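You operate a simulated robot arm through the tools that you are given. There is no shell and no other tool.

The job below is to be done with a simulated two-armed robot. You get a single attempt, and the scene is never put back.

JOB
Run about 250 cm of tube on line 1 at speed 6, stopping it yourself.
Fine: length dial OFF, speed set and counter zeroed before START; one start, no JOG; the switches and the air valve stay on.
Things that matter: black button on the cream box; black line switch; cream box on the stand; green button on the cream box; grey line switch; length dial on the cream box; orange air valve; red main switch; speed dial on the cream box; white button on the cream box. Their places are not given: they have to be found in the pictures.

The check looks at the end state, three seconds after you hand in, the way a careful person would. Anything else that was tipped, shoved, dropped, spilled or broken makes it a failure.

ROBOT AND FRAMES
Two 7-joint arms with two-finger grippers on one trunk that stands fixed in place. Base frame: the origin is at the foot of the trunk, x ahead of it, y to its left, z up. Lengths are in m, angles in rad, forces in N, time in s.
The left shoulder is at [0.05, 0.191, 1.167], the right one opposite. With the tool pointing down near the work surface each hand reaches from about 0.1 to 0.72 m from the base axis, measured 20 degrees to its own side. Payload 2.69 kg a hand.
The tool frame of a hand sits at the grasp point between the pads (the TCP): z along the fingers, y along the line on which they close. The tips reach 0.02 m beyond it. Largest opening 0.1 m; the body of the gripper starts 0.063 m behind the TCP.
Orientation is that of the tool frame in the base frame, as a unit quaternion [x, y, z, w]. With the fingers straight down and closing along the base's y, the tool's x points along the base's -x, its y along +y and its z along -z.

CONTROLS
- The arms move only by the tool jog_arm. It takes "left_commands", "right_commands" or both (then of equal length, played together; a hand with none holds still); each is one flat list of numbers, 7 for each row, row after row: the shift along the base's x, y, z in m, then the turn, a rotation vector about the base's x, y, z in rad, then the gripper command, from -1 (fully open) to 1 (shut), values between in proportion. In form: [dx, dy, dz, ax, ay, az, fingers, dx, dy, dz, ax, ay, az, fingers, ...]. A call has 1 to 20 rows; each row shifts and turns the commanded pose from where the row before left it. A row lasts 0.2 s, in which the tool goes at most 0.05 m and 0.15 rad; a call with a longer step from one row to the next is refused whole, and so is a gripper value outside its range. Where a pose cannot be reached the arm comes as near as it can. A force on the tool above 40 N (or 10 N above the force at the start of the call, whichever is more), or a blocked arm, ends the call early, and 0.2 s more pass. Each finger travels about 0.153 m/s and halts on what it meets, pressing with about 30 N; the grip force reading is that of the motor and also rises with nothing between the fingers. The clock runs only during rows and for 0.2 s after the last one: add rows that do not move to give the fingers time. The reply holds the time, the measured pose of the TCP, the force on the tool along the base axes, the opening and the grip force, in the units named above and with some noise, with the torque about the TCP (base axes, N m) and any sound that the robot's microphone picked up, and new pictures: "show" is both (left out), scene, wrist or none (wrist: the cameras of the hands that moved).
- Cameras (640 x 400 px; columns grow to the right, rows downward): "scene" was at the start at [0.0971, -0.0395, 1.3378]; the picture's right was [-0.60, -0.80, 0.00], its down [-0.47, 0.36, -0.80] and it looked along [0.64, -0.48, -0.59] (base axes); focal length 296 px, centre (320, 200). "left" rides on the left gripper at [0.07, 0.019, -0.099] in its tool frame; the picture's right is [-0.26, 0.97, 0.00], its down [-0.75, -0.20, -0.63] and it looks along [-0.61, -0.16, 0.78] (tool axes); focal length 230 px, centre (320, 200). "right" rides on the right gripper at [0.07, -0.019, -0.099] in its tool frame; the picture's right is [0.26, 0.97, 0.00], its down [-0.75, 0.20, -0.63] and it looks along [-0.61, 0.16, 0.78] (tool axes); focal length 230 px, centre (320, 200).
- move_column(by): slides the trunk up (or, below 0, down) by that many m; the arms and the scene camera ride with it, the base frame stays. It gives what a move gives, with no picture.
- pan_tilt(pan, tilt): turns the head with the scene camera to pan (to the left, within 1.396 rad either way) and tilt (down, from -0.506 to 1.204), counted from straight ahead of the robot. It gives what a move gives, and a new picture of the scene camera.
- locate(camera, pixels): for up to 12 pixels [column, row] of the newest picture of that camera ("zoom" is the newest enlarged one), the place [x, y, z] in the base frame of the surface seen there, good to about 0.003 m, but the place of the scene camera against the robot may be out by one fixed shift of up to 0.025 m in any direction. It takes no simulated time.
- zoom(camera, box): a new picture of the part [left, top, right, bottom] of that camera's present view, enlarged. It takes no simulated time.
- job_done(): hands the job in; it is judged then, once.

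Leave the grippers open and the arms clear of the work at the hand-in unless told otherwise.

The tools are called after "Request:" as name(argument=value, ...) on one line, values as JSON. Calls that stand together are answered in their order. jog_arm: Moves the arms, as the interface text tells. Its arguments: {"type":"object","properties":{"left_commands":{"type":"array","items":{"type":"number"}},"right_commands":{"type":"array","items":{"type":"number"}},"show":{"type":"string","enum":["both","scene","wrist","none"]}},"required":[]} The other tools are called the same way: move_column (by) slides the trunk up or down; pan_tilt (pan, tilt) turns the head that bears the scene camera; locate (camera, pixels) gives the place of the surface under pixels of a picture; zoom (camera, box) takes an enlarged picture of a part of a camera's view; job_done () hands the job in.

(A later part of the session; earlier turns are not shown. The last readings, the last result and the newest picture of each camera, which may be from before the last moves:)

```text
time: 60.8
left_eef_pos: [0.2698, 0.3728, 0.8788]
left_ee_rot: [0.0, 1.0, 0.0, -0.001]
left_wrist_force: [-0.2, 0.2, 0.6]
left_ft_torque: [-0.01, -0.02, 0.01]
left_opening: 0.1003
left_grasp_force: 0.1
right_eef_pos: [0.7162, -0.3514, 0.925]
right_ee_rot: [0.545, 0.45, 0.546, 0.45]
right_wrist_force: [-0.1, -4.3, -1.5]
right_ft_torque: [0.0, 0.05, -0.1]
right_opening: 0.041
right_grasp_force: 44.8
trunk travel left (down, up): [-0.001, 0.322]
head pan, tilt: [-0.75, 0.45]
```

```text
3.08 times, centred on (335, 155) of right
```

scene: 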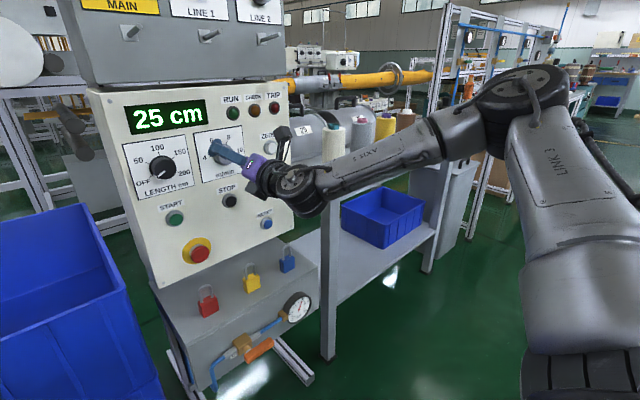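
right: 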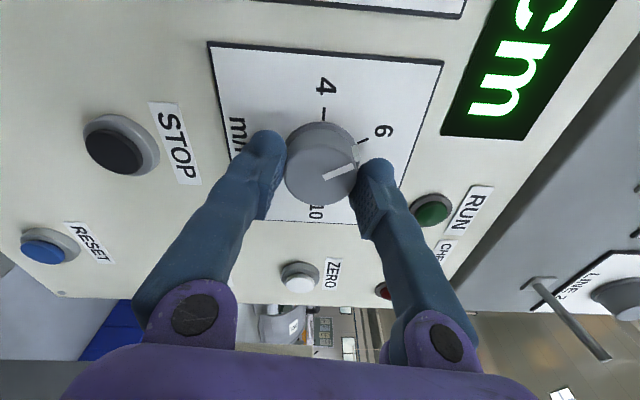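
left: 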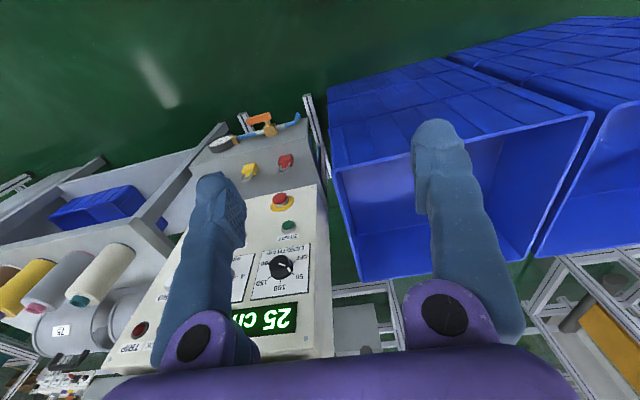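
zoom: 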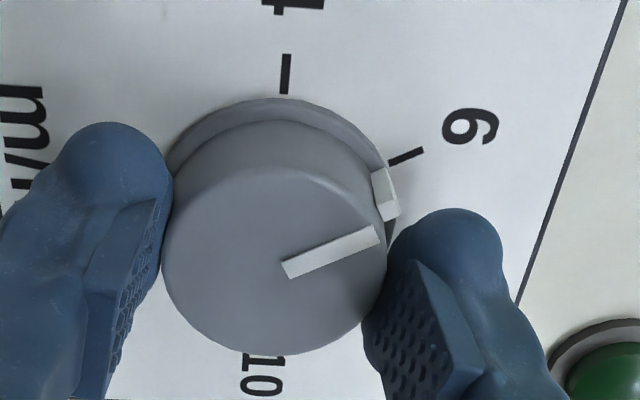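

The pointer's line is now parallel to mark 6's tick. I release, back off and check with a clear view.

Request:
jog_arm(right_commands=[0, 0, 0, 0, 0, 0, -1, 0, 0, 0, 0, 0, 0, -1, -0.015, 0, 0, 0, 0, 0, -1, -0.02, 0, 0, 0, 0, 0, -1, -0.02, 0, 0, 0, 0, 0, -1])

Request:
zoom(camera="right", box=[250, 60, 400, 210])

Request:
zoom(camera="scene", box=[90, 80, 300, 230])

```text
time: 62.0
left_eef_pos: [0.2691, 0.3745, 0.8791]
left_ee_rot: [-0.001, 1.0, 0.0, -0.001]
left_wrist_force: [0.4, -1.1, 0.6]
left_ft_torque: [0.03, 0.01, 0.0]
left_opening: 0.1
left_grasp_force: 0.0
right_eef_pos: [0.6619, -0.3493, 0.9259]
right_ee_rot: [0.545, 0.449, 0.545, 0.451]
right_wrist_force: [0.0, 0.9, 0.7]
right_ft_torque: [0.01, 0.0, 0.01]
right_opening: 0.1001
right_grasp_force: 0.0
trunk travel left (down, up): [-0.001, 0.322]
head pan, tilt: [-0.75, 0.45]
```

scene: 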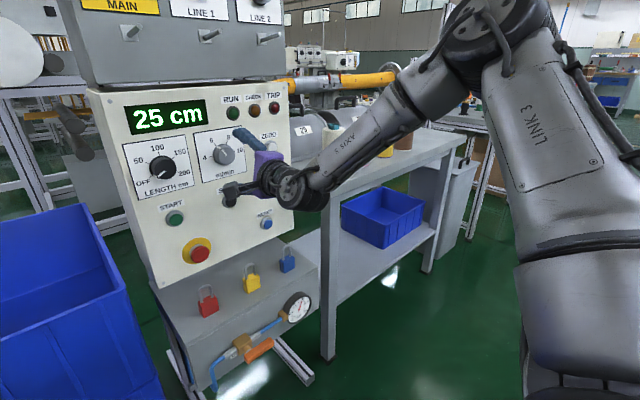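
right: 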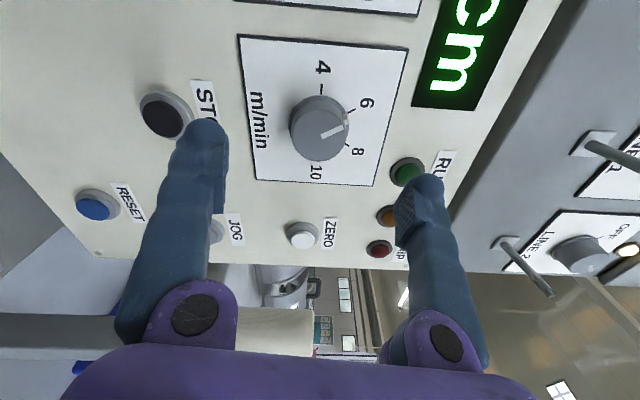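

```text
2.67 times, centred on (325, 135) of right
```

zoom: 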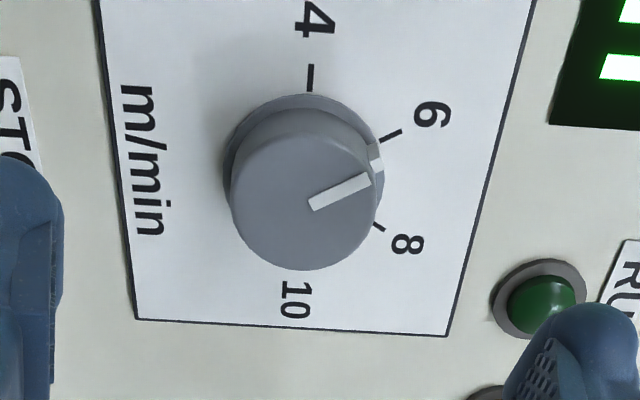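

```text
2.67 times, centred on (195, 155) of scene
```

zoom: 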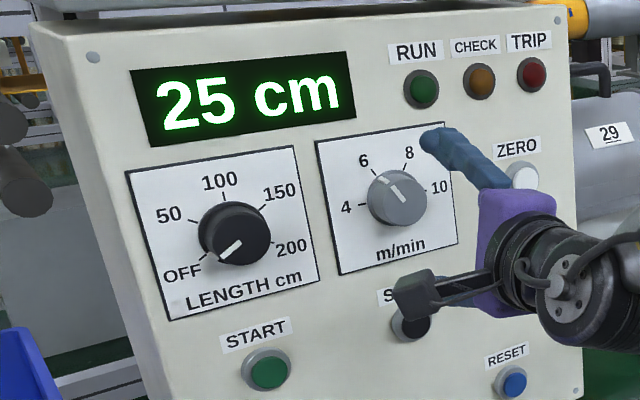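

The scene zoom shows length at OFF and speed near 6. I measure the speed pointer precisely.

Request:
zoom(camera="right", box=[280, 70, 370, 180])

```text
3.64 times, centred on (325, 125) of right
```

zoom: 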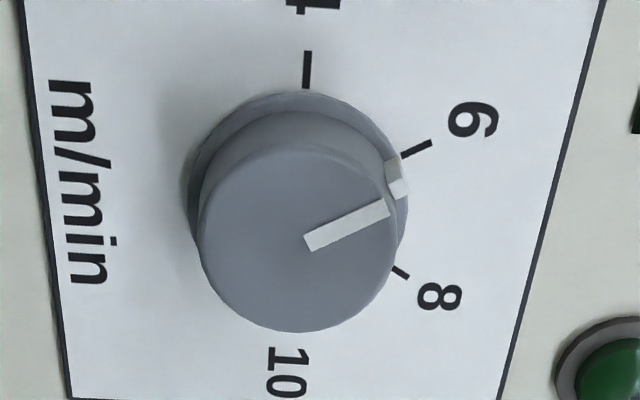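

Request:
locate(camera="zoom", pixels=[[307, 70], [417, 149], [401, 272], [310, 242], [330, 233], [350, 224], [370, 216], [385, 210], [397, 186], [395, 170], [392, 165]])

```text
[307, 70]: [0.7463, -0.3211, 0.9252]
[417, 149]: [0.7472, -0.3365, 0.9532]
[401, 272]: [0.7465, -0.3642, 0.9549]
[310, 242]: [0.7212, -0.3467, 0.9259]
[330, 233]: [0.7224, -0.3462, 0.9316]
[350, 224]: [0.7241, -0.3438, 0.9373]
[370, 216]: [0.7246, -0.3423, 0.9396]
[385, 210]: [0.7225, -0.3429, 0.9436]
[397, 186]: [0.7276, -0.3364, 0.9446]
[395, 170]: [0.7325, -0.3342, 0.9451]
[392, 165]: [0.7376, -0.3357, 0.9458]
```

Working out the rays by hand, the pointer stands 28–30° left of the top and mark 6 at 30°, so the speed is set to 6. Next is ZERO. I close the fingers, roll the camera to the top and move in front of the ZERO button (y ≈ −0.475, z ≈ 0.917), staying back at x ≈ 0.64.

Request:
jog_arm(right_commands=[-0.02, 0, 0, 0, 0, 0, 1, 0, -0.04, -0.003, 0.15, 0, 0, 1, 0, -0.04, -0.003, 0.15, 0, 0, 1, 0, -0.045, -0.003, 0.15, 0, 0, 1, 0, 0, 0, 0.15, 0, 0, 1, 0, 0, 0, 0.15, 0, 0, 1, 0, 0, 0, 0.15, 0, 0, 1, 0, 0, 0, 0.15, 0, 0, 1, 0, 0, 0, 0.15, 0, 0, 1, 0, 0, 0, 0.15, 0, 0, 1])

```text
time: 64.2
left_eef_pos: [0.2691, 0.3748, 0.8788]
left_ee_rot: [-0.001, 1.0, 0.0, 0.0]
left_wrist_force: [0.1, -0.6, -0.4]
left_ft_torque: [-0.03, -0.03, 0.02]
left_opening: 0.1
left_grasp_force: 0.0
right_eef_pos: [0.6407, -0.4748, 0.9167]
right_ee_rot: [0.707, 0.009, 0.707, 0.011]
right_wrist_force: [-0.2, -0.2, -0.6]
right_ft_torque: [-0.01, -0.02, 0.02]
right_opening: 0.0
right_grasp_force: 29.6
trunk travel left (down, up): [-0.001, 0.322]
head pan, tilt: [-0.75, 0.45]
```

scene: 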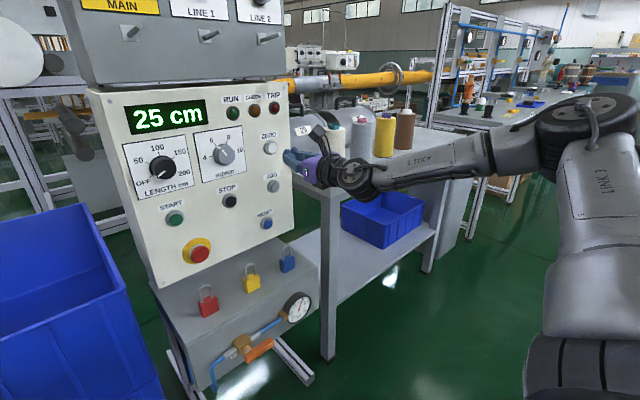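
right: 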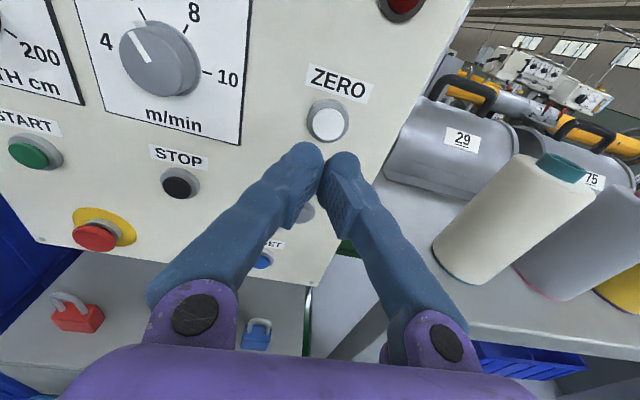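

The wrist view shows ZERO just ahead of the closed fingertips, at (330, 123). I locate ZERO, STOP and START.

Request:
locate(camera="right", pixels=[[328, 123], [322, 118], [334, 128], [309, 118], [347, 118], [178, 184], [174, 180], [184, 188], [28, 155], [20, 152], [36, 158], [305, 212]])

```text
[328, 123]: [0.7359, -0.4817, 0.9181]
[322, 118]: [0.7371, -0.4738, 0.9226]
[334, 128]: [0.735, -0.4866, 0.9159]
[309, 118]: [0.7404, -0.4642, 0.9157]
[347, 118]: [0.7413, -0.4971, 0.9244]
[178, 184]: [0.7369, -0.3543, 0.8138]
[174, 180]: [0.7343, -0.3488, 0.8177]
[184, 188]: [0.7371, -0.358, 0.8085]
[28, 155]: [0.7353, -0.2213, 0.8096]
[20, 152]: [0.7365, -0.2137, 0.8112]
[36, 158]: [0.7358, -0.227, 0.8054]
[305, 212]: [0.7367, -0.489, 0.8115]
```

ZERO's centre is y −0.4806, z 0.9183, with its cap front at x ≈ 0.735. I go to TCP x ≈ 0.708 (tips at 0.728, still 7 mm off) and look.

Request:
jog_arm(right_commands=[0.017, -0.003, 0.001, 0, 0, 0, 1, 0.017, -0.003, 0.0006, 0, 0, 0, 1, 0.017, 0, 0, 0, 0, 0, 1, 0.0165, 0, 0, 0, 0, 0, 1])

```text
time: 65.2
left_eef_pos: [0.2718, 0.3724, 0.8793]
left_ee_rot: [-0.001, 1.0, 0.0, 0.0]
left_wrist_force: [0.1, -0.1, 0.0]
left_ft_torque: [-0.01, -0.03, 0.03]
left_opening: 0.0998
left_grasp_force: 0.1
right_eef_pos: [0.7074, -0.478, 0.9188]
right_ee_rot: [0.708, 0.01, 0.707, 0.01]
right_wrist_force: [1.5, -0.3, -0.2]
right_ft_torque: [0.01, -0.02, 0.01]
right_opening: 0.0002
right_grasp_force: 29.4
trunk travel left (down, up): [-0.001, 0.322]
head pan, tilt: [-0.75, 0.45]
```

scene: 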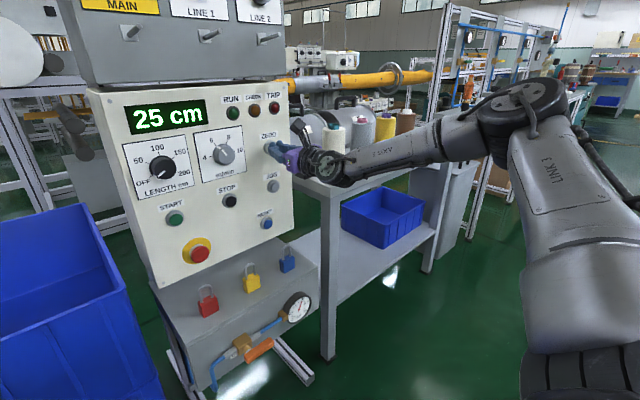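
right: 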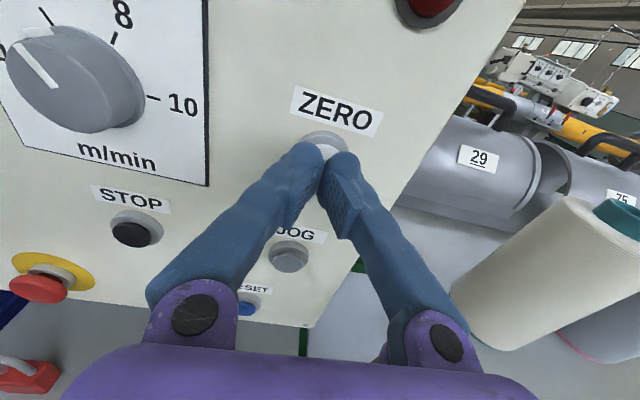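

The tips are right at the ZERO cap. I press in small steps (about 14 mm in all from here, force-limited) and then draw back.

Request:
jog_arm(right_commands=[0.004, -0.001, 0, 0, 0, 0, 1, 0.004, -0.001, 0, 0, 0, 0, 1, 0.003, 0, 0, 0, 0, 0, 1, 0.002, 0, 0, 0, 0, 0, 1])

```text
time: 66.2
left_eef_pos: [0.269, 0.373, 0.8782]
left_ee_rot: [-0.001, 1.0, 0.0, 0.0]
left_wrist_force: [-0.6, 0.4, 0.0]
left_ft_torque: [0.02, 0.02, 0.02]
left_opening: 0.1
left_grasp_force: 0.2
right_eef_pos: [0.7216, -0.481, 0.9185]
right_ee_rot: [0.707, 0.01, 0.707, 0.01]
right_wrist_force: [-1.9, 1.3, 0.3]
right_ft_torque: [0.03, 0.01, 0.05]
right_opening: 0.0062
right_grasp_force: 29.4
trunk travel left (down, up): [-0.001, 0.322]
head pan, tilt: [-0.75, 0.45]
```

scene: 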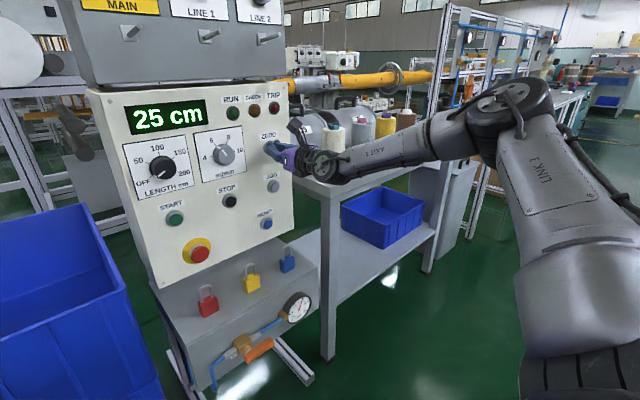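
right: 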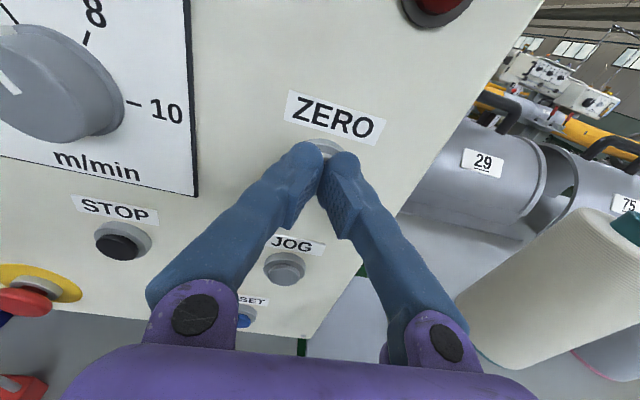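

The fingers were wedged apart by 6 mm at the seam, so the rounded cap slid between them. The display still shows 25 cm. I draw back and look.

Request:
jog_arm(right_commands=[-0.005, 0, 0, 0, 0, 0, 1, -0.005, 0, 0, 0, 0, 0, 1, -0.005, 0, 0, 0, 0, 0, 1])

Request:
zoom(camera="scene", box=[100, 80, 300, 220])

```text
time: 67.0
left_eef_pos: [0.2686, 0.3738, 0.879]
left_ee_rot: [-0.001, 1.0, 0.0, 0.0]
left_wrist_force: [0.1, 0.1, -0.3]
left_ft_torque: [0.02, 0.02, 0.04]
left_opening: 0.1001
left_grasp_force: 0.1
right_eef_pos: [0.7057, -0.4815, 0.9172]
right_ee_rot: [0.707, 0.011, 0.707, 0.011]
right_wrist_force: [1.1, -0.3, -0.4]
right_ft_torque: [0.03, 0.0, 0.0]
right_opening: 0.0
right_grasp_force: 29.6
trunk travel left (down, up): [-0.001, 0.322]
head pan, tilt: [-0.75, 0.45]
```

scene: 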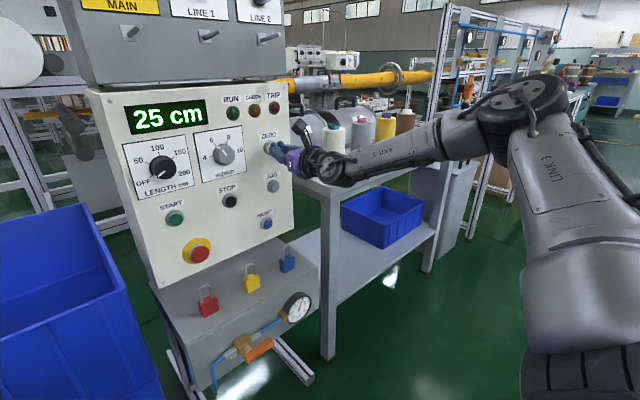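
right: 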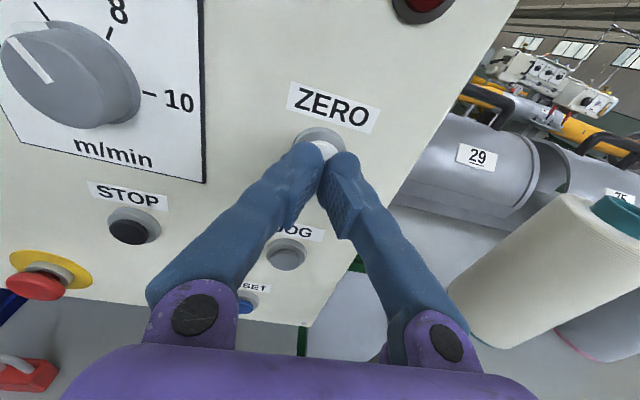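

```text
2.86 times, centred on (200, 150) of scene
```

zoom: 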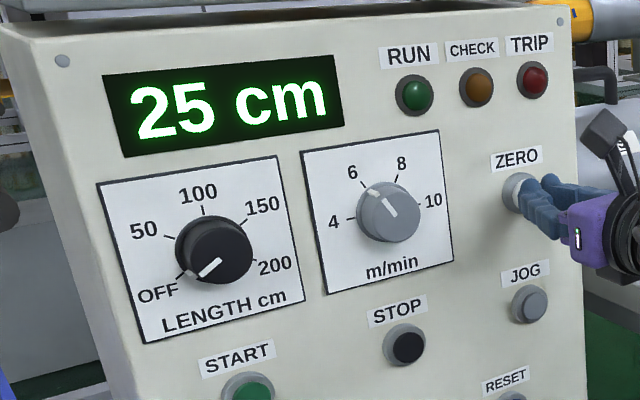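

Not zeroed. I shift 5.5 mm to the left so that one fingertip, rather than the seam, meets the cap, and press again in small steps.

Request:
jog_arm(right_commands=[0, 0.0055, 0.0005, 0, 0, 0, 1, 0.005, 0, 0, 0, 0, 0, 1, 0.004, 0, 0, 0, 0, 0, 1, 0.003, 0, 0, 0, 0, 0, 1, 0.003, 0, 0, 0, 0, 0, 1, 0, 0, 0, 0, 0, 0, 1])

```text
time: 68.4
left_eef_pos: [0.2696, 0.3736, 0.8793]
left_ee_rot: [0.0, 1.0, -0.001, 0.0]
left_wrist_force: [0.4, 0.1, 0.3]
left_ft_torque: [0.01, -0.02, -0.02]
left_opening: 0.1001
left_grasp_force: 0.0
right_eef_pos: [0.7218, -0.4765, 0.9179]
right_ee_rot: [0.707, 0.011, 0.707, 0.011]
right_wrist_force: [-2.2, -0.7, 0.1]
right_ft_torque: [-0.02, 0.0, 0.01]
right_opening: 0.0062
right_grasp_force: 29.5
trunk travel left (down, up): [-0.001, 0.322]
head pan, tilt: [-0.75, 0.45]
```

scene: 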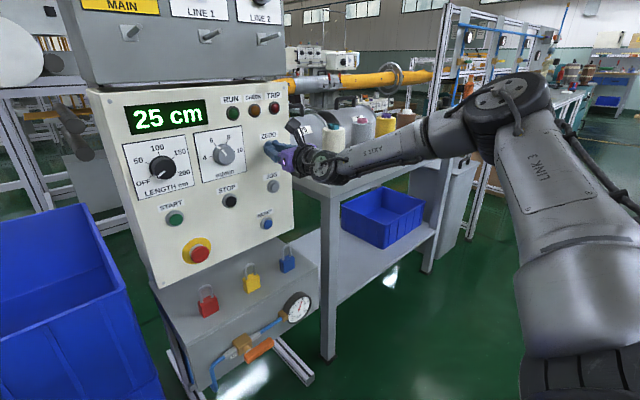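
right: 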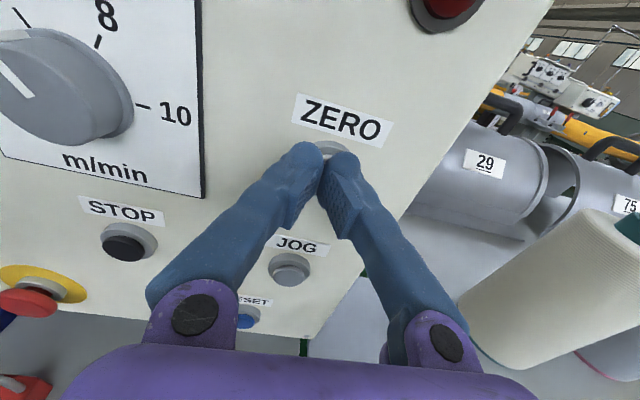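

The force is only 2 N. I'm not sure the button is fully in, so I press 3 mm further and hold for a second while watching the force and display.

Request:
jog_arm(right_commands=[0.0015, 0, 0, 0, 0, 0, 1, 0.0015, 0, 0, 0, 0, 0, 1, 0, 0, 0, 0, 0, 0, 1, 0, 0, 0, 0, 0, 0, 1, 0, 0, 0, 0, 0, 0, 1])

```text
time: 69.6
left_eef_pos: [0.2693, 0.3727, 0.8799]
left_ee_rot: [0.0, 1.0, 0.0, 0.001]
left_wrist_force: [0.2, 0.7, -1.4]
left_ft_torque: [0.02, 0.01, 0.04]
left_opening: 0.0998
left_grasp_force: 0.0
right_eef_pos: [0.7236, -0.4771, 0.9178]
right_ee_rot: [0.707, 0.009, 0.707, 0.012]
right_wrist_force: [-4.3, -1.5, 0.9]
right_ft_torque: [0.03, 0.0, -0.02]
right_opening: 0.0063
right_grasp_force: 29.5
trunk travel left (down, up): [-0.001, 0.322]
head pan, tilt: [-0.75, 0.45]
heard: click
```

scene: 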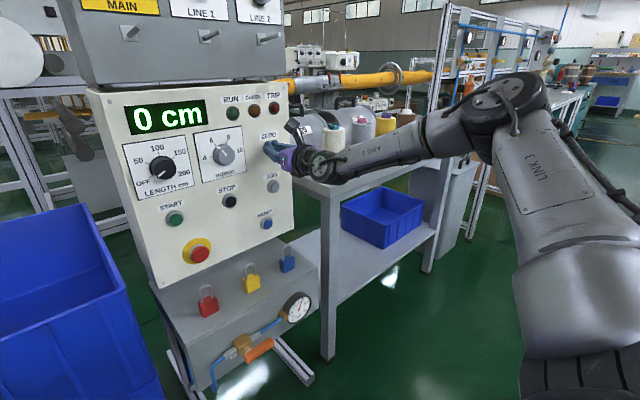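
right: 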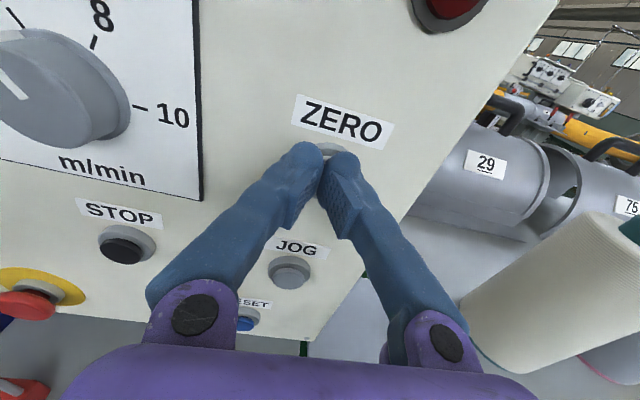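

I heard a click and the display reads "0 cm"; the click came at TCP x ≈ 0.723. I draw back straight and move, well off the panel, to a standoff in front of STOP to test the reach at that height.

Request:
jog_arm(right_commands=[-0.01, 0, 0, 0, 0, 0, 1, -0.02, 0, 0, 0, 0, 0, 1, -0.02, 0, 0, 0, 0, 0, 1, 0, 0.04, -0.015, 0, 0, 0, 1, 0, 0.04, -0.02, 0, 0, 0, 1, 0, 0.04, -0.02, 0, 0, 0, 1, 0, 0.006, -0.02, 0, 0, 0, 1, 0, 0, -0.02, 0, 0, 0, 1])

```text
time: 71.4
left_eef_pos: [0.2702, 0.3738, 0.8792]
left_ee_rot: [-0.001, 1.0, 0.0, 0.0]
left_wrist_force: [0.3, -0.1, -0.1]
left_ft_torque: [0.01, 0.01, 0.0]
left_opening: 0.1003
left_grasp_force: 0.0
right_eef_pos: [0.6729, -0.3527, 0.8217]
right_ee_rot: [0.707, 0.01, 0.707, 0.011]
right_wrist_force: [0.0, 0.4, 0.0]
right_ft_torque: [0.03, 0.02, -0.01]
right_opening: 0.0
right_grasp_force: 29.4
trunk travel left (down, up): [-0.001, 0.322]
head pan, tilt: [-0.75, 0.45]
```

scene: 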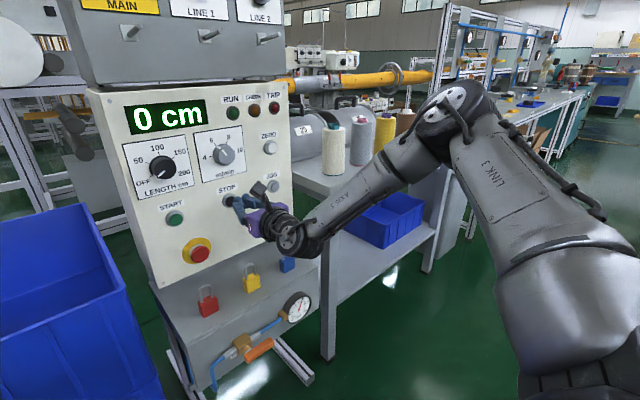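
right: 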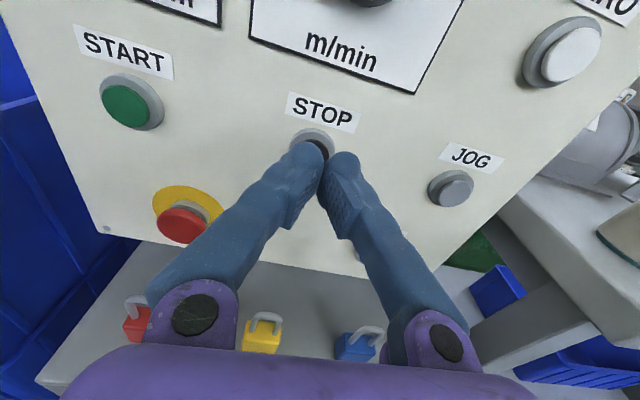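

Reach is fine here. I locate the START and STOP caps from this close view.

Request:
locate(camera="right", pixels=[[125, 105], [115, 105], [137, 106], [125, 92], [124, 118], [158, 104], [320, 147], [297, 140], [333, 145], [312, 130]])

Request:
zoom(camera="right", box=[260, 80, 380, 180])

```text
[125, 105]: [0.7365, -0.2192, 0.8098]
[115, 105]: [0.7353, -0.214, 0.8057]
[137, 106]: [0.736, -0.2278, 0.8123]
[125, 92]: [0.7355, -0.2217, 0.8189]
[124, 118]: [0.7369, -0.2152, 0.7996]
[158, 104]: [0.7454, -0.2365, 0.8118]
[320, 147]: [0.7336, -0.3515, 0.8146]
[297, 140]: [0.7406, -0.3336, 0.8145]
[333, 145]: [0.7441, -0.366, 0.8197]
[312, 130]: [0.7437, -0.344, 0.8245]
```

```text
4.00 times, centred on (320, 130) of right
```

zoom: 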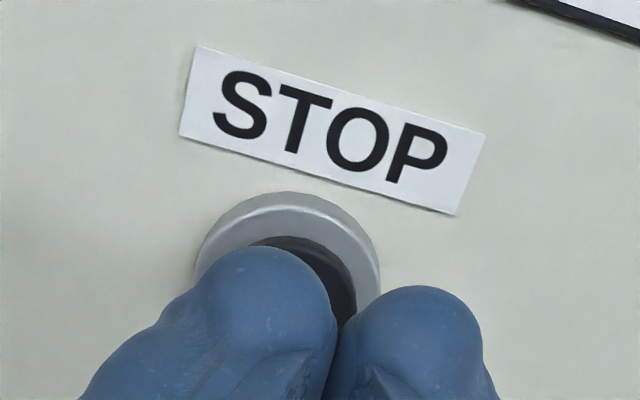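

START: y −0.219, z 0.8095. STOP: y −0.350, z 0.811. I move over to the START standoff, still 4 cm off the panel, to test the reach there.

Request:
jog_arm(right_commands=[0, 0.035, -0.003, 0, 0, 0, 1, 0, 0.035, -0.003, 0, 0, 0, 1, 0, 0.035, -0.003, 0, 0, 0, 1, 0, 0.033, -0.003, 0, 0, 0, 1])

```text
time: 72.4
left_eef_pos: [0.27, 0.3735, 0.88]
left_ee_rot: [-0.001, 1.0, 0.0, 0.001]
left_wrist_force: [-0.1, -0.7, 0.7]
left_ft_torque: [0.0, 0.03, 0.03]
left_opening: 0.1001
left_grasp_force: 0.0
right_eef_pos: [0.6598, -0.2324, 0.8323]
right_ee_rot: [0.708, 0.012, 0.706, 0.011]
right_wrist_force: [0.4, 0.3, 0.4]
right_ft_torque: [0.0, 0.01, -0.01]
right_opening: 0.0001
right_grasp_force: 29.3
right hand out of reach, approached as far as the arm can: row 3, 4
trunk travel left (down, up): [-0.001, 0.322]
head pan, tilt: [-0.75, 0.45]
```

scene: 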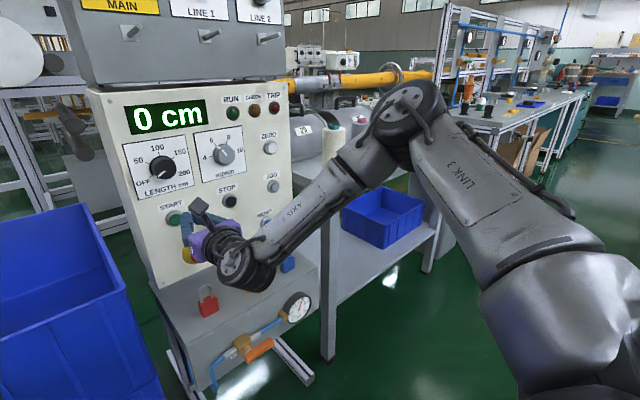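
right: 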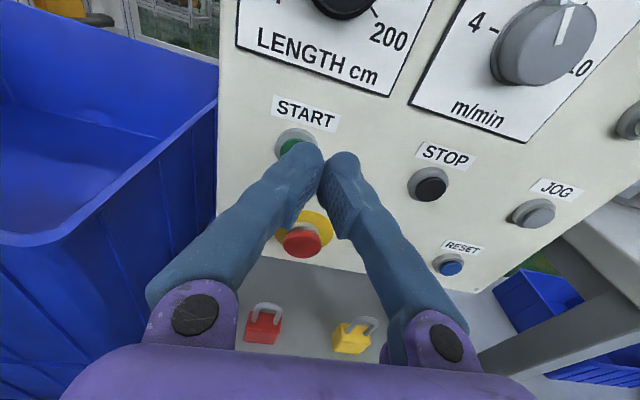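

As expected, level and this far left the wrist is at its bend limit. Pressing doesn't need an exactly level tool, so I turn it about 17° left and 9° down, which unbends the wrist, and move back to the START standoff.

Request:
jog_arm(right_commands=[0, 0, 0, 0, 0, 0.15, 1, 0, 0, 0, 0, 0, 0.15, 1, 0, 0, 0, 0, 0.15, 0, 1, 0.005, 0.005, -0.01, 0, 0, 0, 1, 0.005, 0.005, -0.01, 0, 0, 0, 1])

```text
time: 73.6
left_eef_pos: [0.269, 0.3733, 0.8802]
left_ee_rot: [-0.001, 1.0, 0.0, 0.0]
left_wrist_force: [-0.2, 0.1, 1.7]
left_ft_torque: [-0.04, 0.02, 0.0]
left_opening: 0.1
left_grasp_force: 0.1
right_eef_pos: [0.6712, -0.2226, 0.8126]
right_ee_rot: [0.748, 0.108, 0.646, -0.103]
right_wrist_force: [0.7, -0.3, -0.4]
right_ft_torque: [0.02, 0.01, 0.01]
right_opening: 0.0002
right_grasp_force: 29.2
trunk travel left (down, up): [-0.001, 0.322]
head pan, tilt: [-0.75, 0.45]
```

scene: 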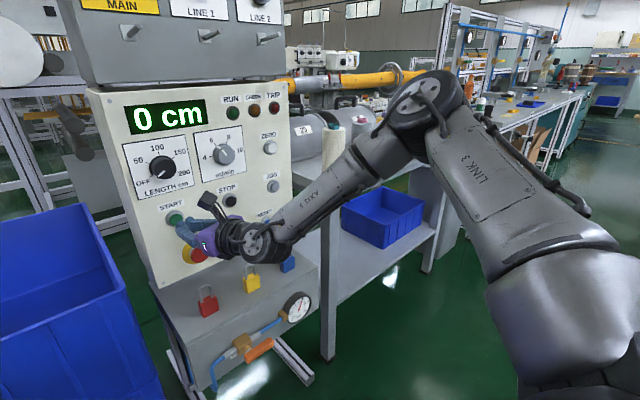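
right: 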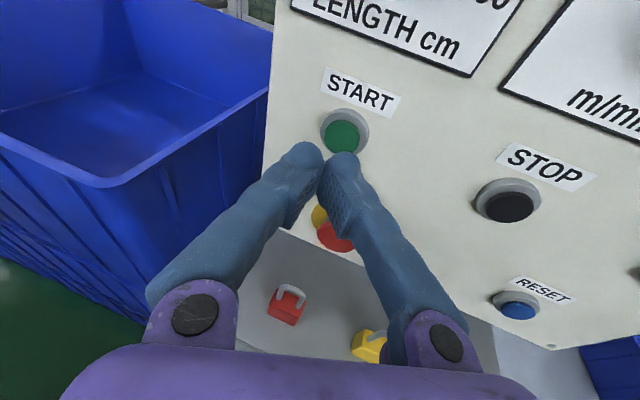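

In reach, with the fingertips aimed at START. I locate its cap once more from this view before pressing.

Request:
locate(camera="right", pixels=[[341, 136], [330, 136], [354, 138], [341, 125], [323, 125], [366, 132], [508, 206], [345, 160], [308, 150]])

```text
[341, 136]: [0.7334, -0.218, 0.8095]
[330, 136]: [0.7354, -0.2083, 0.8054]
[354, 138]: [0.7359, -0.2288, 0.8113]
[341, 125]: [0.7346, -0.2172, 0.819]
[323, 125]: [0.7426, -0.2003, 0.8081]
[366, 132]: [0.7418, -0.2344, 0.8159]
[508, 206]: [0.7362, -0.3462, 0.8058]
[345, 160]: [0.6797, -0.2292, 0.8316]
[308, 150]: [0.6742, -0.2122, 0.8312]
```

START is at (−0.218, 0.810) and the tip centre is at (−0.2167, 0.810). Length is OFF, speed is 6 and the counter is at 0. I advance to just touching.

Request:
jog_arm(right_commands=[0.012, 0, 0, 0, 0, 0, 1, 0.012, 0, 0, 0, 0, 0, 1, 0.01, 0, 0, 0, 0, 0, 1, 0.004, 0, 0, 0, 0, 0, 1])

```text
time: 74.6
left_eef_pos: [0.2692, 0.3744, 0.8791]
left_ee_rot: [-0.001, 1.0, 0.001, 0.001]
left_wrist_force: [0.5, 0.4, -0.9]
left_ft_torque: [0.02, -0.01, 0.01]
left_opening: 0.1
left_grasp_force: 0.1
right_eef_pos: [0.7084, -0.2222, 0.8126]
right_ee_rot: [0.748, 0.108, 0.646, -0.103]
right_wrist_force: [0.7, -0.8, 0.0]
right_ft_torque: [-0.02, 0.03, -0.01]
right_opening: 0.0001
right_grasp_force: 29.1
trunk travel left (down, up): [-0.001, 0.322]
head pan, tilt: [-0.75, 0.45]
```

scene: 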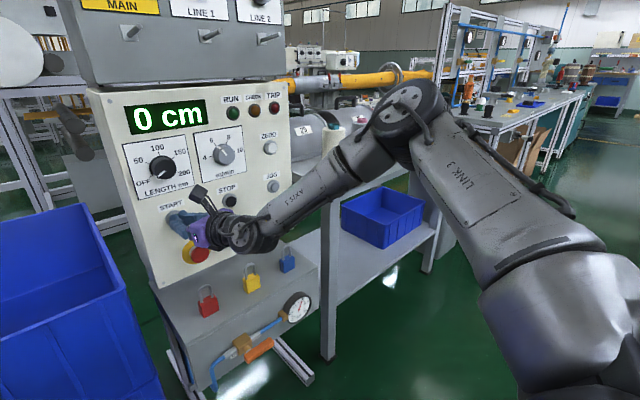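
right: 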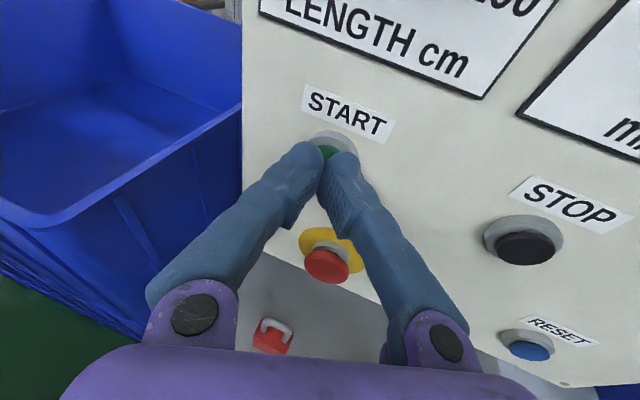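

The tips are about 4 mm from the cap and the e-stop lies well below. I press on in 3 mm steps, watching for the click and the RUN lamp.

Request:
jog_arm(right_commands=[0.003, 0, 0, 0, 0, 0, 1, 0.003, 0, 0, 0, 0, 0, 1, 0.003, 0, 0, 0, 0, 0, 1, 0.002, 0, 0, 0, 0, 0, 1], show="scene")

```text
time: 75.6
left_eef_pos: [0.27, 0.3736, 0.8785]
left_ee_rot: [-0.001, 1.0, 0.0, -0.001]
left_wrist_force: [-0.3, -0.3, -0.3]
left_ft_torque: [0.01, 0.04, 0.01]
left_opening: 0.0999
left_grasp_force: 0.1
right_eef_pos: [0.7164, -0.2243, 0.8159]
right_ee_rot: [0.749, 0.108, 0.645, -0.103]
right_wrist_force: [-0.2, -0.8, -0.4]
right_ft_torque: [0.0, 0.01, 0.01]
right_opening: 0.0002
right_grasp_force: 29.4
right hand out of reach, approached as far as the arm can: row 3
trunk travel left (down, up): [-0.001, 0.322]
head pan, tilt: [-0.75, 0.45]
```

scene: 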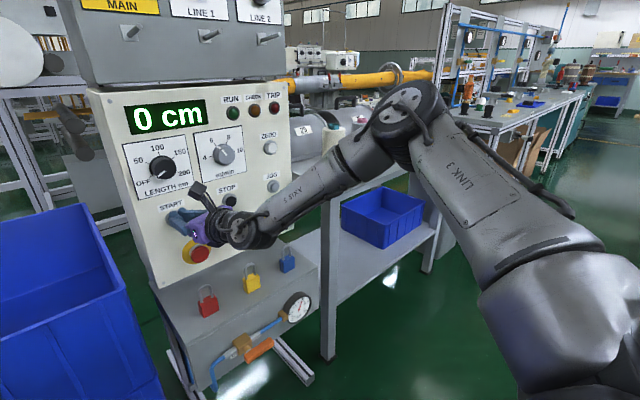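

The arm reached its bend limit again just before contact. I back off 15 mm, turn the tool another 0.15 rad left and 0.08 down for more freedom, and re-aim.

Request:
jog_arm(right_commands=[-0.015, 0, 0, 0, 0, 0, 1, 0, -0.001, 0, 0, 0, 0.15, 1, 0, -0.001, 0, 0, 0.08, 0.05, 1, 0, 0, -0.002, 0, 0, 0, 1], show="wrist")

```text
time: 76.6
left_eef_pos: [0.2702, 0.3754, 0.8792]
left_ee_rot: [0.0, 1.0, 0.0, 0.0]
left_wrist_force: [-0.1, -1.1, -0.7]
left_ft_torque: [0.0, -0.01, 0.0]
left_opening: 0.1001
left_grasp_force: 0.1
right_eef_pos: [0.7008, -0.2265, 0.8135]
right_ee_rot: [0.759, 0.176, 0.603, -0.173]
right_wrist_force: [0.6, -0.2, -0.2]
right_ft_torque: [-0.01, -0.02, 0.03]
right_opening: 0.0001
right_grasp_force: 29.7
trunk travel left (down, up): [-0.001, 0.322]
head pan, tilt: [-0.75, 0.45]
```

right: 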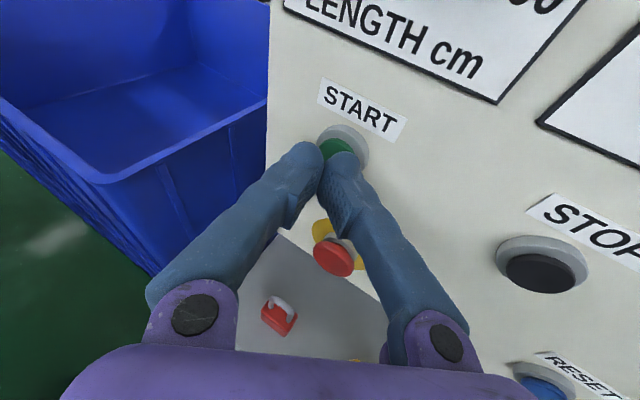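

No flag now, and the tip centre is at (0.718, −0.217, 0.809), in line with START. I press forward in small steps.

Request:
jog_arm(right_commands=[0.004, 0, 0, 0, 0, 0, 1, 0.004, 0, 0, 0, 0, 0, 1, 0.003, 0, 0, 0, 0, 0, 1, 0.003, 0, 0, 0, 0, 0, 1], show="scene")

```text
time: 77.6
left_eef_pos: [0.2711, 0.3735, 0.879]
left_ee_rot: [-0.001, 1.0, 0.0, -0.001]
left_wrist_force: [0.1, 0.3, -0.7]
left_ft_torque: [0.01, 0.02, -0.01]
left_opening: 0.1001
left_grasp_force: 0.1
right_eef_pos: [0.7152, -0.2258, 0.8133]
right_ee_rot: [0.758, 0.176, 0.604, -0.173]
right_wrist_force: [-0.2, 0.1, -0.8]
right_ft_torque: [0.0, 0.03, 0.02]
right_opening: 0.0001
right_grasp_force: 29.6
trunk travel left (down, up): [-0.001, 0.322]
head pan, tilt: [-0.75, 0.45]
```

scene: 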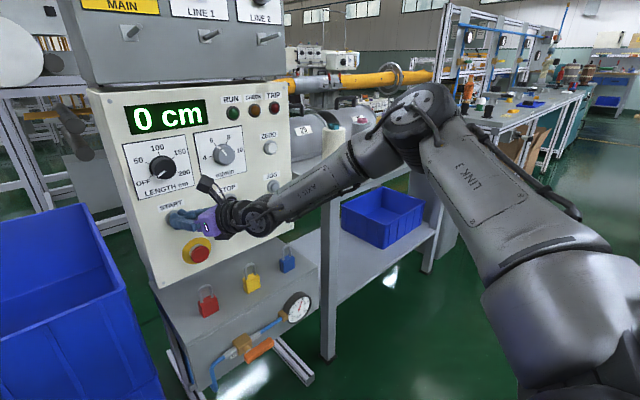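

In reach with no contact yet. I go on: four more 3 mm steps.

Request:
jog_arm(right_commands=[0.003, 0, 0, 0, 0, 0, 1, 0.003, 0, 0, 0, 0, 0, 1, 0.002, 0, 0, 0, 0, 0, 1], show="scene")

```text
time: 78.4
left_eef_pos: [0.2687, 0.3733, 0.8786]
left_ee_rot: [-0.002, 1.0, 0.001, 0.0]
left_wrist_force: [-0.2, 0.0, 0.8]
left_ft_torque: [-0.03, 0.0, -0.01]
left_opening: 0.1
left_grasp_force: 0.1
right_eef_pos: [0.7219, -0.2258, 0.8124]
right_ee_rot: [0.759, 0.177, 0.602, -0.174]
right_wrist_force: [-16.6, -2.1, 0.9]
right_ft_torque: [0.01, -0.06, -0.09]
right_opening: 0.0
right_grasp_force: 29.4
trunk travel left (down, up): [-0.001, 0.322]
head pan, tilt: [-0.75, 0.45]
heard: click
```

scene: 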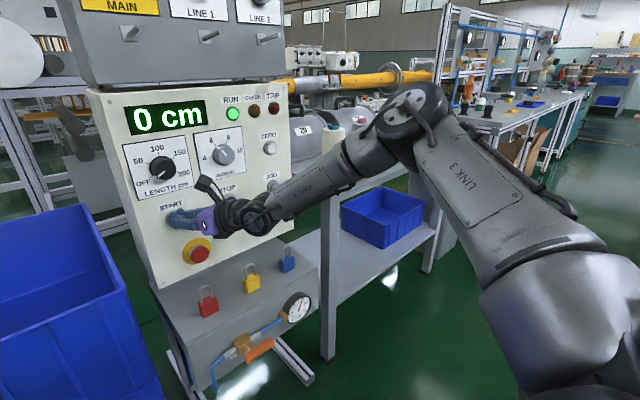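

Click heard, the RUN lamp is lit and the display shows 0 cm at t = 78.4. I draw back straight at once and move over to STOP with the same tool tilt.

Request:
jog_arm(right_commands=[-0.012, 0, 0, 0, 0, 0, 1, -0.022, 0, 0, 0, 0, 0, 1, 0, -0.033, 0.001, 0, 0, 0, 1, 0, -0.034, 0.001, 0, 0, 0, 1, 0, -0.034, 0.001, 0, 0, 0, 1, 0, -0.032, 0, 0, 0, 0, 1])

```text
time: 79.8
left_eef_pos: [0.2695, 0.3736, 0.8793]
left_ee_rot: [-0.001, 1.0, 0.0, 0.0]
left_wrist_force: [-0.1, 0.2, 0.6]
left_ft_torque: [0.02, -0.02, 0.04]
left_opening: 0.0999
left_grasp_force: 0.1
right_eef_pos: [0.6906, -0.359, 0.8152]
right_ee_rot: [0.758, 0.177, 0.603, -0.174]
right_wrist_force: [-0.6, 1.2, -0.6]
right_ft_torque: [-0.02, -0.03, 0.0]
right_opening: 0.0001
right_grasp_force: 29.5
trunk travel left (down, up): [-0.001, 0.322]
head pan, tilt: [-0.75, 0.45]
```

scene: 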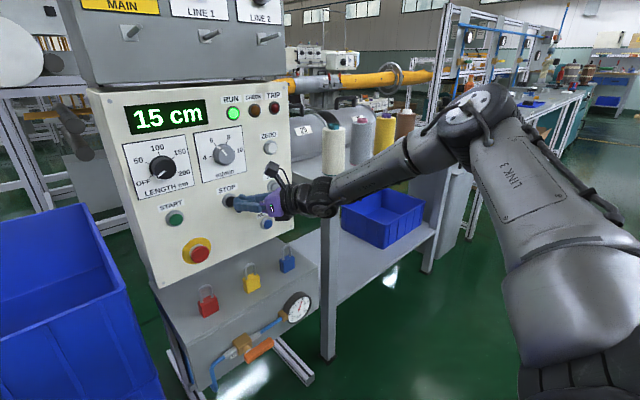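
right: 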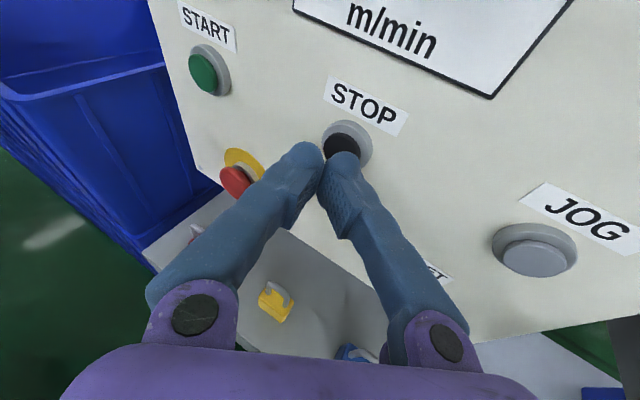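

15 cm at t = 79.8, so it runs at about 10 cm/s and 250 cm falls near t ≈ 103.3. I check STOP's place from this view while the clock stands.

Request:
locate(camera="right", pixels=[[341, 146], [331, 146], [352, 150], [341, 136], [324, 136], [371, 145], [345, 125]])

Request:
zoom(camera="scene", box=[100, 80, 300, 220])

```text
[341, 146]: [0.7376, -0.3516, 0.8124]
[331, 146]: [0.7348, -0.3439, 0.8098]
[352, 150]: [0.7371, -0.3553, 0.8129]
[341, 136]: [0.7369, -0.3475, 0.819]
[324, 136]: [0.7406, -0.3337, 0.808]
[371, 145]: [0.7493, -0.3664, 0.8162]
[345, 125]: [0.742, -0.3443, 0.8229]
```

```text
2.86 times, centred on (200, 150) of scene
```

zoom: 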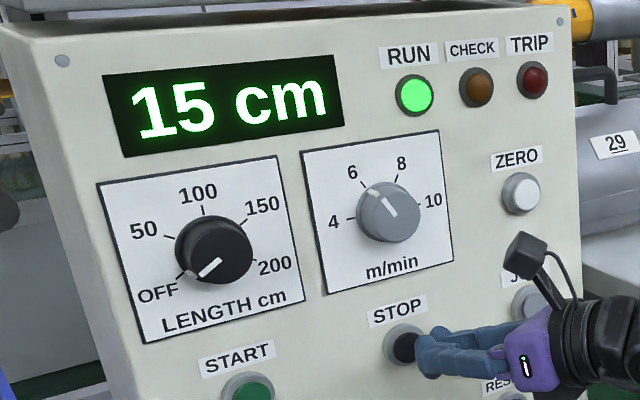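

STOP is confirmed at (−0.350, 0.811), in line with the tips. I move to 2 mm before contact (TCP x ≈ 0.712) and wait there.

Request:
jog_arm(right_commands=[0.011, 0, 0, 0, 0, 0, 1, 0.0105, 0, 0, 0, 0, 0, 1, 0, 0, 0, 0, 0, 0, 1, 0, 0, 0, 0, 0, 0, 1, 0, 0, 0, 0, 0, 0, 1, 0, 0, 0, 0, 0, 0, 1, 0, 0, 0, 0, 0, 0, 1, 0, 0, 0, 0, 0, 0, 1, 0, 0, 0, 0, 0, 0, 1, 0, 0, 0, 0, 0, 0, 1])

```text
time: 82.0
left_eef_pos: [0.2696, 0.3747, 0.8793]
left_ee_rot: [-0.001, 1.0, 0.0, 0.0]
left_wrist_force: [-0.6, -0.6, -0.1]
left_ft_torque: [0.02, -0.02, -0.01]
left_opening: 0.1
left_grasp_force: 0.0
right_eef_pos: [0.7125, -0.359, 0.8165]
right_ee_rot: [0.759, 0.176, 0.603, -0.173]
right_wrist_force: [-0.2, 0.0, -0.6]
right_ft_torque: [-0.04, 0.01, 0.0]
right_opening: 0.0
right_grasp_force: 29.1
trunk travel left (down, up): [-0.001, 0.322]
head pan, tilt: [-0.75, 0.45]
```

scene: 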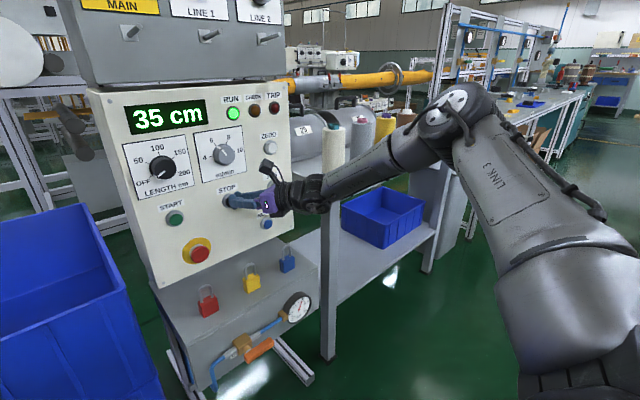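
right: 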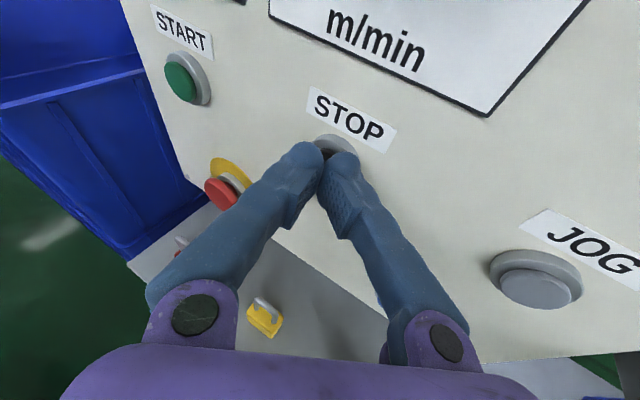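

35 cm at t = 82.0. I keep waiting and use the readings to calibrate the speed.

Request:
jog_arm(right_commands=[0, 0, 0, 0, 0, 0, 1, 0, 0, 0, 0, 0, 0, 1, 0, 0, 0, 0, 0, 0, 1, 0, 0, 0, 0, 0, 0, 1, 0, 0, 0, 0, 0, 0, 1, 0, 0, 0, 0, 0, 0, 1, 0, 0, 0, 0, 0, 0, 1, 0, 0, 0, 0, 0, 0, 1, 0, 0, 0, 0, 0, 0, 1, 0, 0, 0, 0, 0, 0, 1, 0, 0, 0, 0, 0, 0, 1, 0, 0, 0, 0, 0, 0, 1, 0, 0, 0, 0, 0, 0, 1, 0, 0, 0, 0, 0, 0, 1, 0, 0, 0, 0, 0, 0, 1, 0, 0, 0, 0, 0, 0, 1, 0, 0, 0, 0, 0, 0, 1, 0, 0, 0, 0, 0, 0, 1, 0, 0, 0, 0, 0, 0, 1], show="scene")

```text
time: 86.0
left_eef_pos: [0.2701, 0.3736, 0.8786]
left_ee_rot: [-0.001, 1.0, 0.0, 0.0]
left_wrist_force: [-0.5, 0.3, 0.4]
left_ft_torque: [0.03, 0.02, -0.01]
left_opening: 0.1001
left_grasp_force: 0.1
right_eef_pos: [0.7115, -0.3589, 0.8149]
right_ee_rot: [0.759, 0.176, 0.603, -0.173]
right_wrist_force: [0.1, 0.1, -0.3]
right_ft_torque: [-0.03, -0.03, 0.0]
right_opening: 0.0
right_grasp_force: 29.6
trunk travel left (down, up): [-0.001, 0.322]
head pan, tilt: [-0.75, 0.45]
```

scene: 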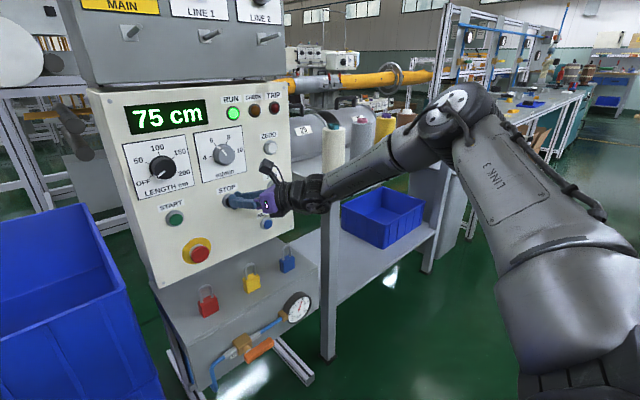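

75 cm at t = 86.0, so exactly 10 cm/s; the display seems to step by 5 cm. I expect 250 cm at t ≈ 103.1. I wait on.

Request:
jog_arm(right_commands=[0, 0, 0, 0, 0, 0, 1, 0, 0, 0, 0, 0, 0, 1, 0, 0, 0, 0, 0, 0, 1, 0, 0, 0, 0, 0, 0, 1, 0, 0, 0, 0, 0, 0, 1, 0, 0, 0, 0, 0, 0, 1, 0, 0, 0, 0, 0, 0, 1, 0, 0, 0, 0, 0, 0, 1, 0, 0, 0, 0, 0, 0, 1, 0, 0, 0, 0, 0, 0, 1, 0, 0, 0, 0, 0, 0, 1, 0, 0, 0, 0, 0, 0, 1, 0, 0, 0, 0, 0, 0, 1, 0, 0, 0, 0, 0, 0, 1, 0, 0, 0, 0, 0, 0, 1, 0, 0, 0, 0, 0, 0, 1, 0, 0, 0, 0, 0, 0, 1, 0, 0, 0, 0, 0, 0, 1, 0, 0, 0, 0, 0, 0, 1, 0, 0, 0, 0, 0, 0, 1], show="scene")

```text
time: 90.2
left_eef_pos: [0.2701, 0.3728, 0.8796]
left_ee_rot: [-0.001, 1.0, 0.0, 0.0]
left_wrist_force: [0.1, -0.2, 0.3]
left_ft_torque: [-0.03, 0.03, -0.02]
left_opening: 0.1
left_grasp_force: 0.1
right_eef_pos: [0.7125, -0.3595, 0.816]
right_ee_rot: [0.759, 0.176, 0.602, -0.173]
right_wrist_force: [0.3, 0.7, -0.8]
right_ft_torque: [0.04, -0.02, -0.01]
right_opening: 0.0001
right_grasp_force: 29.2
trunk travel left (down, up): [-0.001, 0.322]
head pan, tilt: [-0.75, 0.45]
```

scene: 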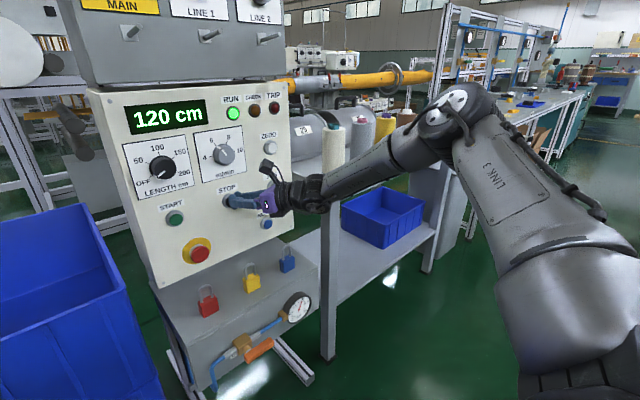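

120 cm at t = 90.2, on schedule. I keep waiting.

Request:
jog_arm(right_commands=[0, 0, 0, 0, 0, 0, 1, 0, 0, 0, 0, 0, 0, 1, 0, 0, 0, 0, 0, 0, 1, 0, 0, 0, 0, 0, 0, 1, 0, 0, 0, 0, 0, 0, 1, 0, 0, 0, 0, 0, 0, 1, 0, 0, 0, 0, 0, 0, 1, 0, 0, 0, 0, 0, 0, 1, 0, 0, 0, 0, 0, 0, 1, 0, 0, 0, 0, 0, 0, 1, 0, 0, 0, 0, 0, 0, 1, 0, 0, 0, 0, 0, 0, 1, 0, 0, 0, 0, 0, 0, 1, 0, 0, 0, 0, 0, 0, 1, 0, 0, 0, 0, 0, 0, 1, 0, 0, 0, 0, 0, 0, 1, 0, 0, 0, 0, 0, 0, 1, 0, 0, 0, 0, 0, 0, 1, 0, 0, 0, 0, 0, 0, 1, 0, 0, 0, 0, 0, 0, 1], show="scene")

```text
time: 94.4
left_eef_pos: [0.2701, 0.3739, 0.8777]
left_ee_rot: [0.0, 1.0, 0.0, 0.0]
left_wrist_force: [0.1, 0.7, -0.1]
left_ft_torque: [0.02, 0.0, 0.02]
left_opening: 0.1
left_grasp_force: 0.1
right_eef_pos: [0.7115, -0.3596, 0.8143]
right_ee_rot: [0.758, 0.177, 0.603, -0.174]
right_wrist_force: [0.3, 0.8, -0.4]
right_ft_torque: [0.0, -0.04, -0.01]
right_opening: 0.0
right_grasp_force: 29.1
trunk travel left (down, up): [-0.001, 0.322]
head pan, tilt: [-0.75, 0.45]
```

scene: 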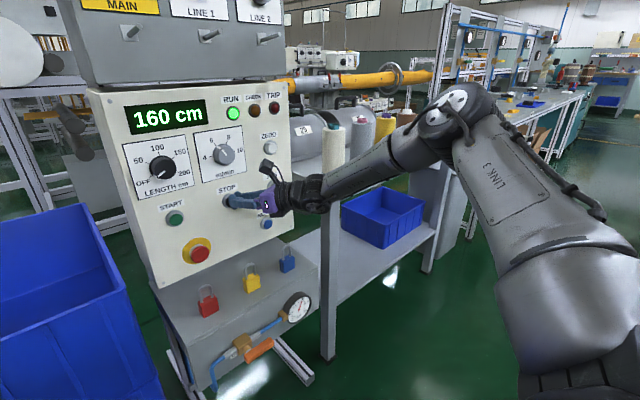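

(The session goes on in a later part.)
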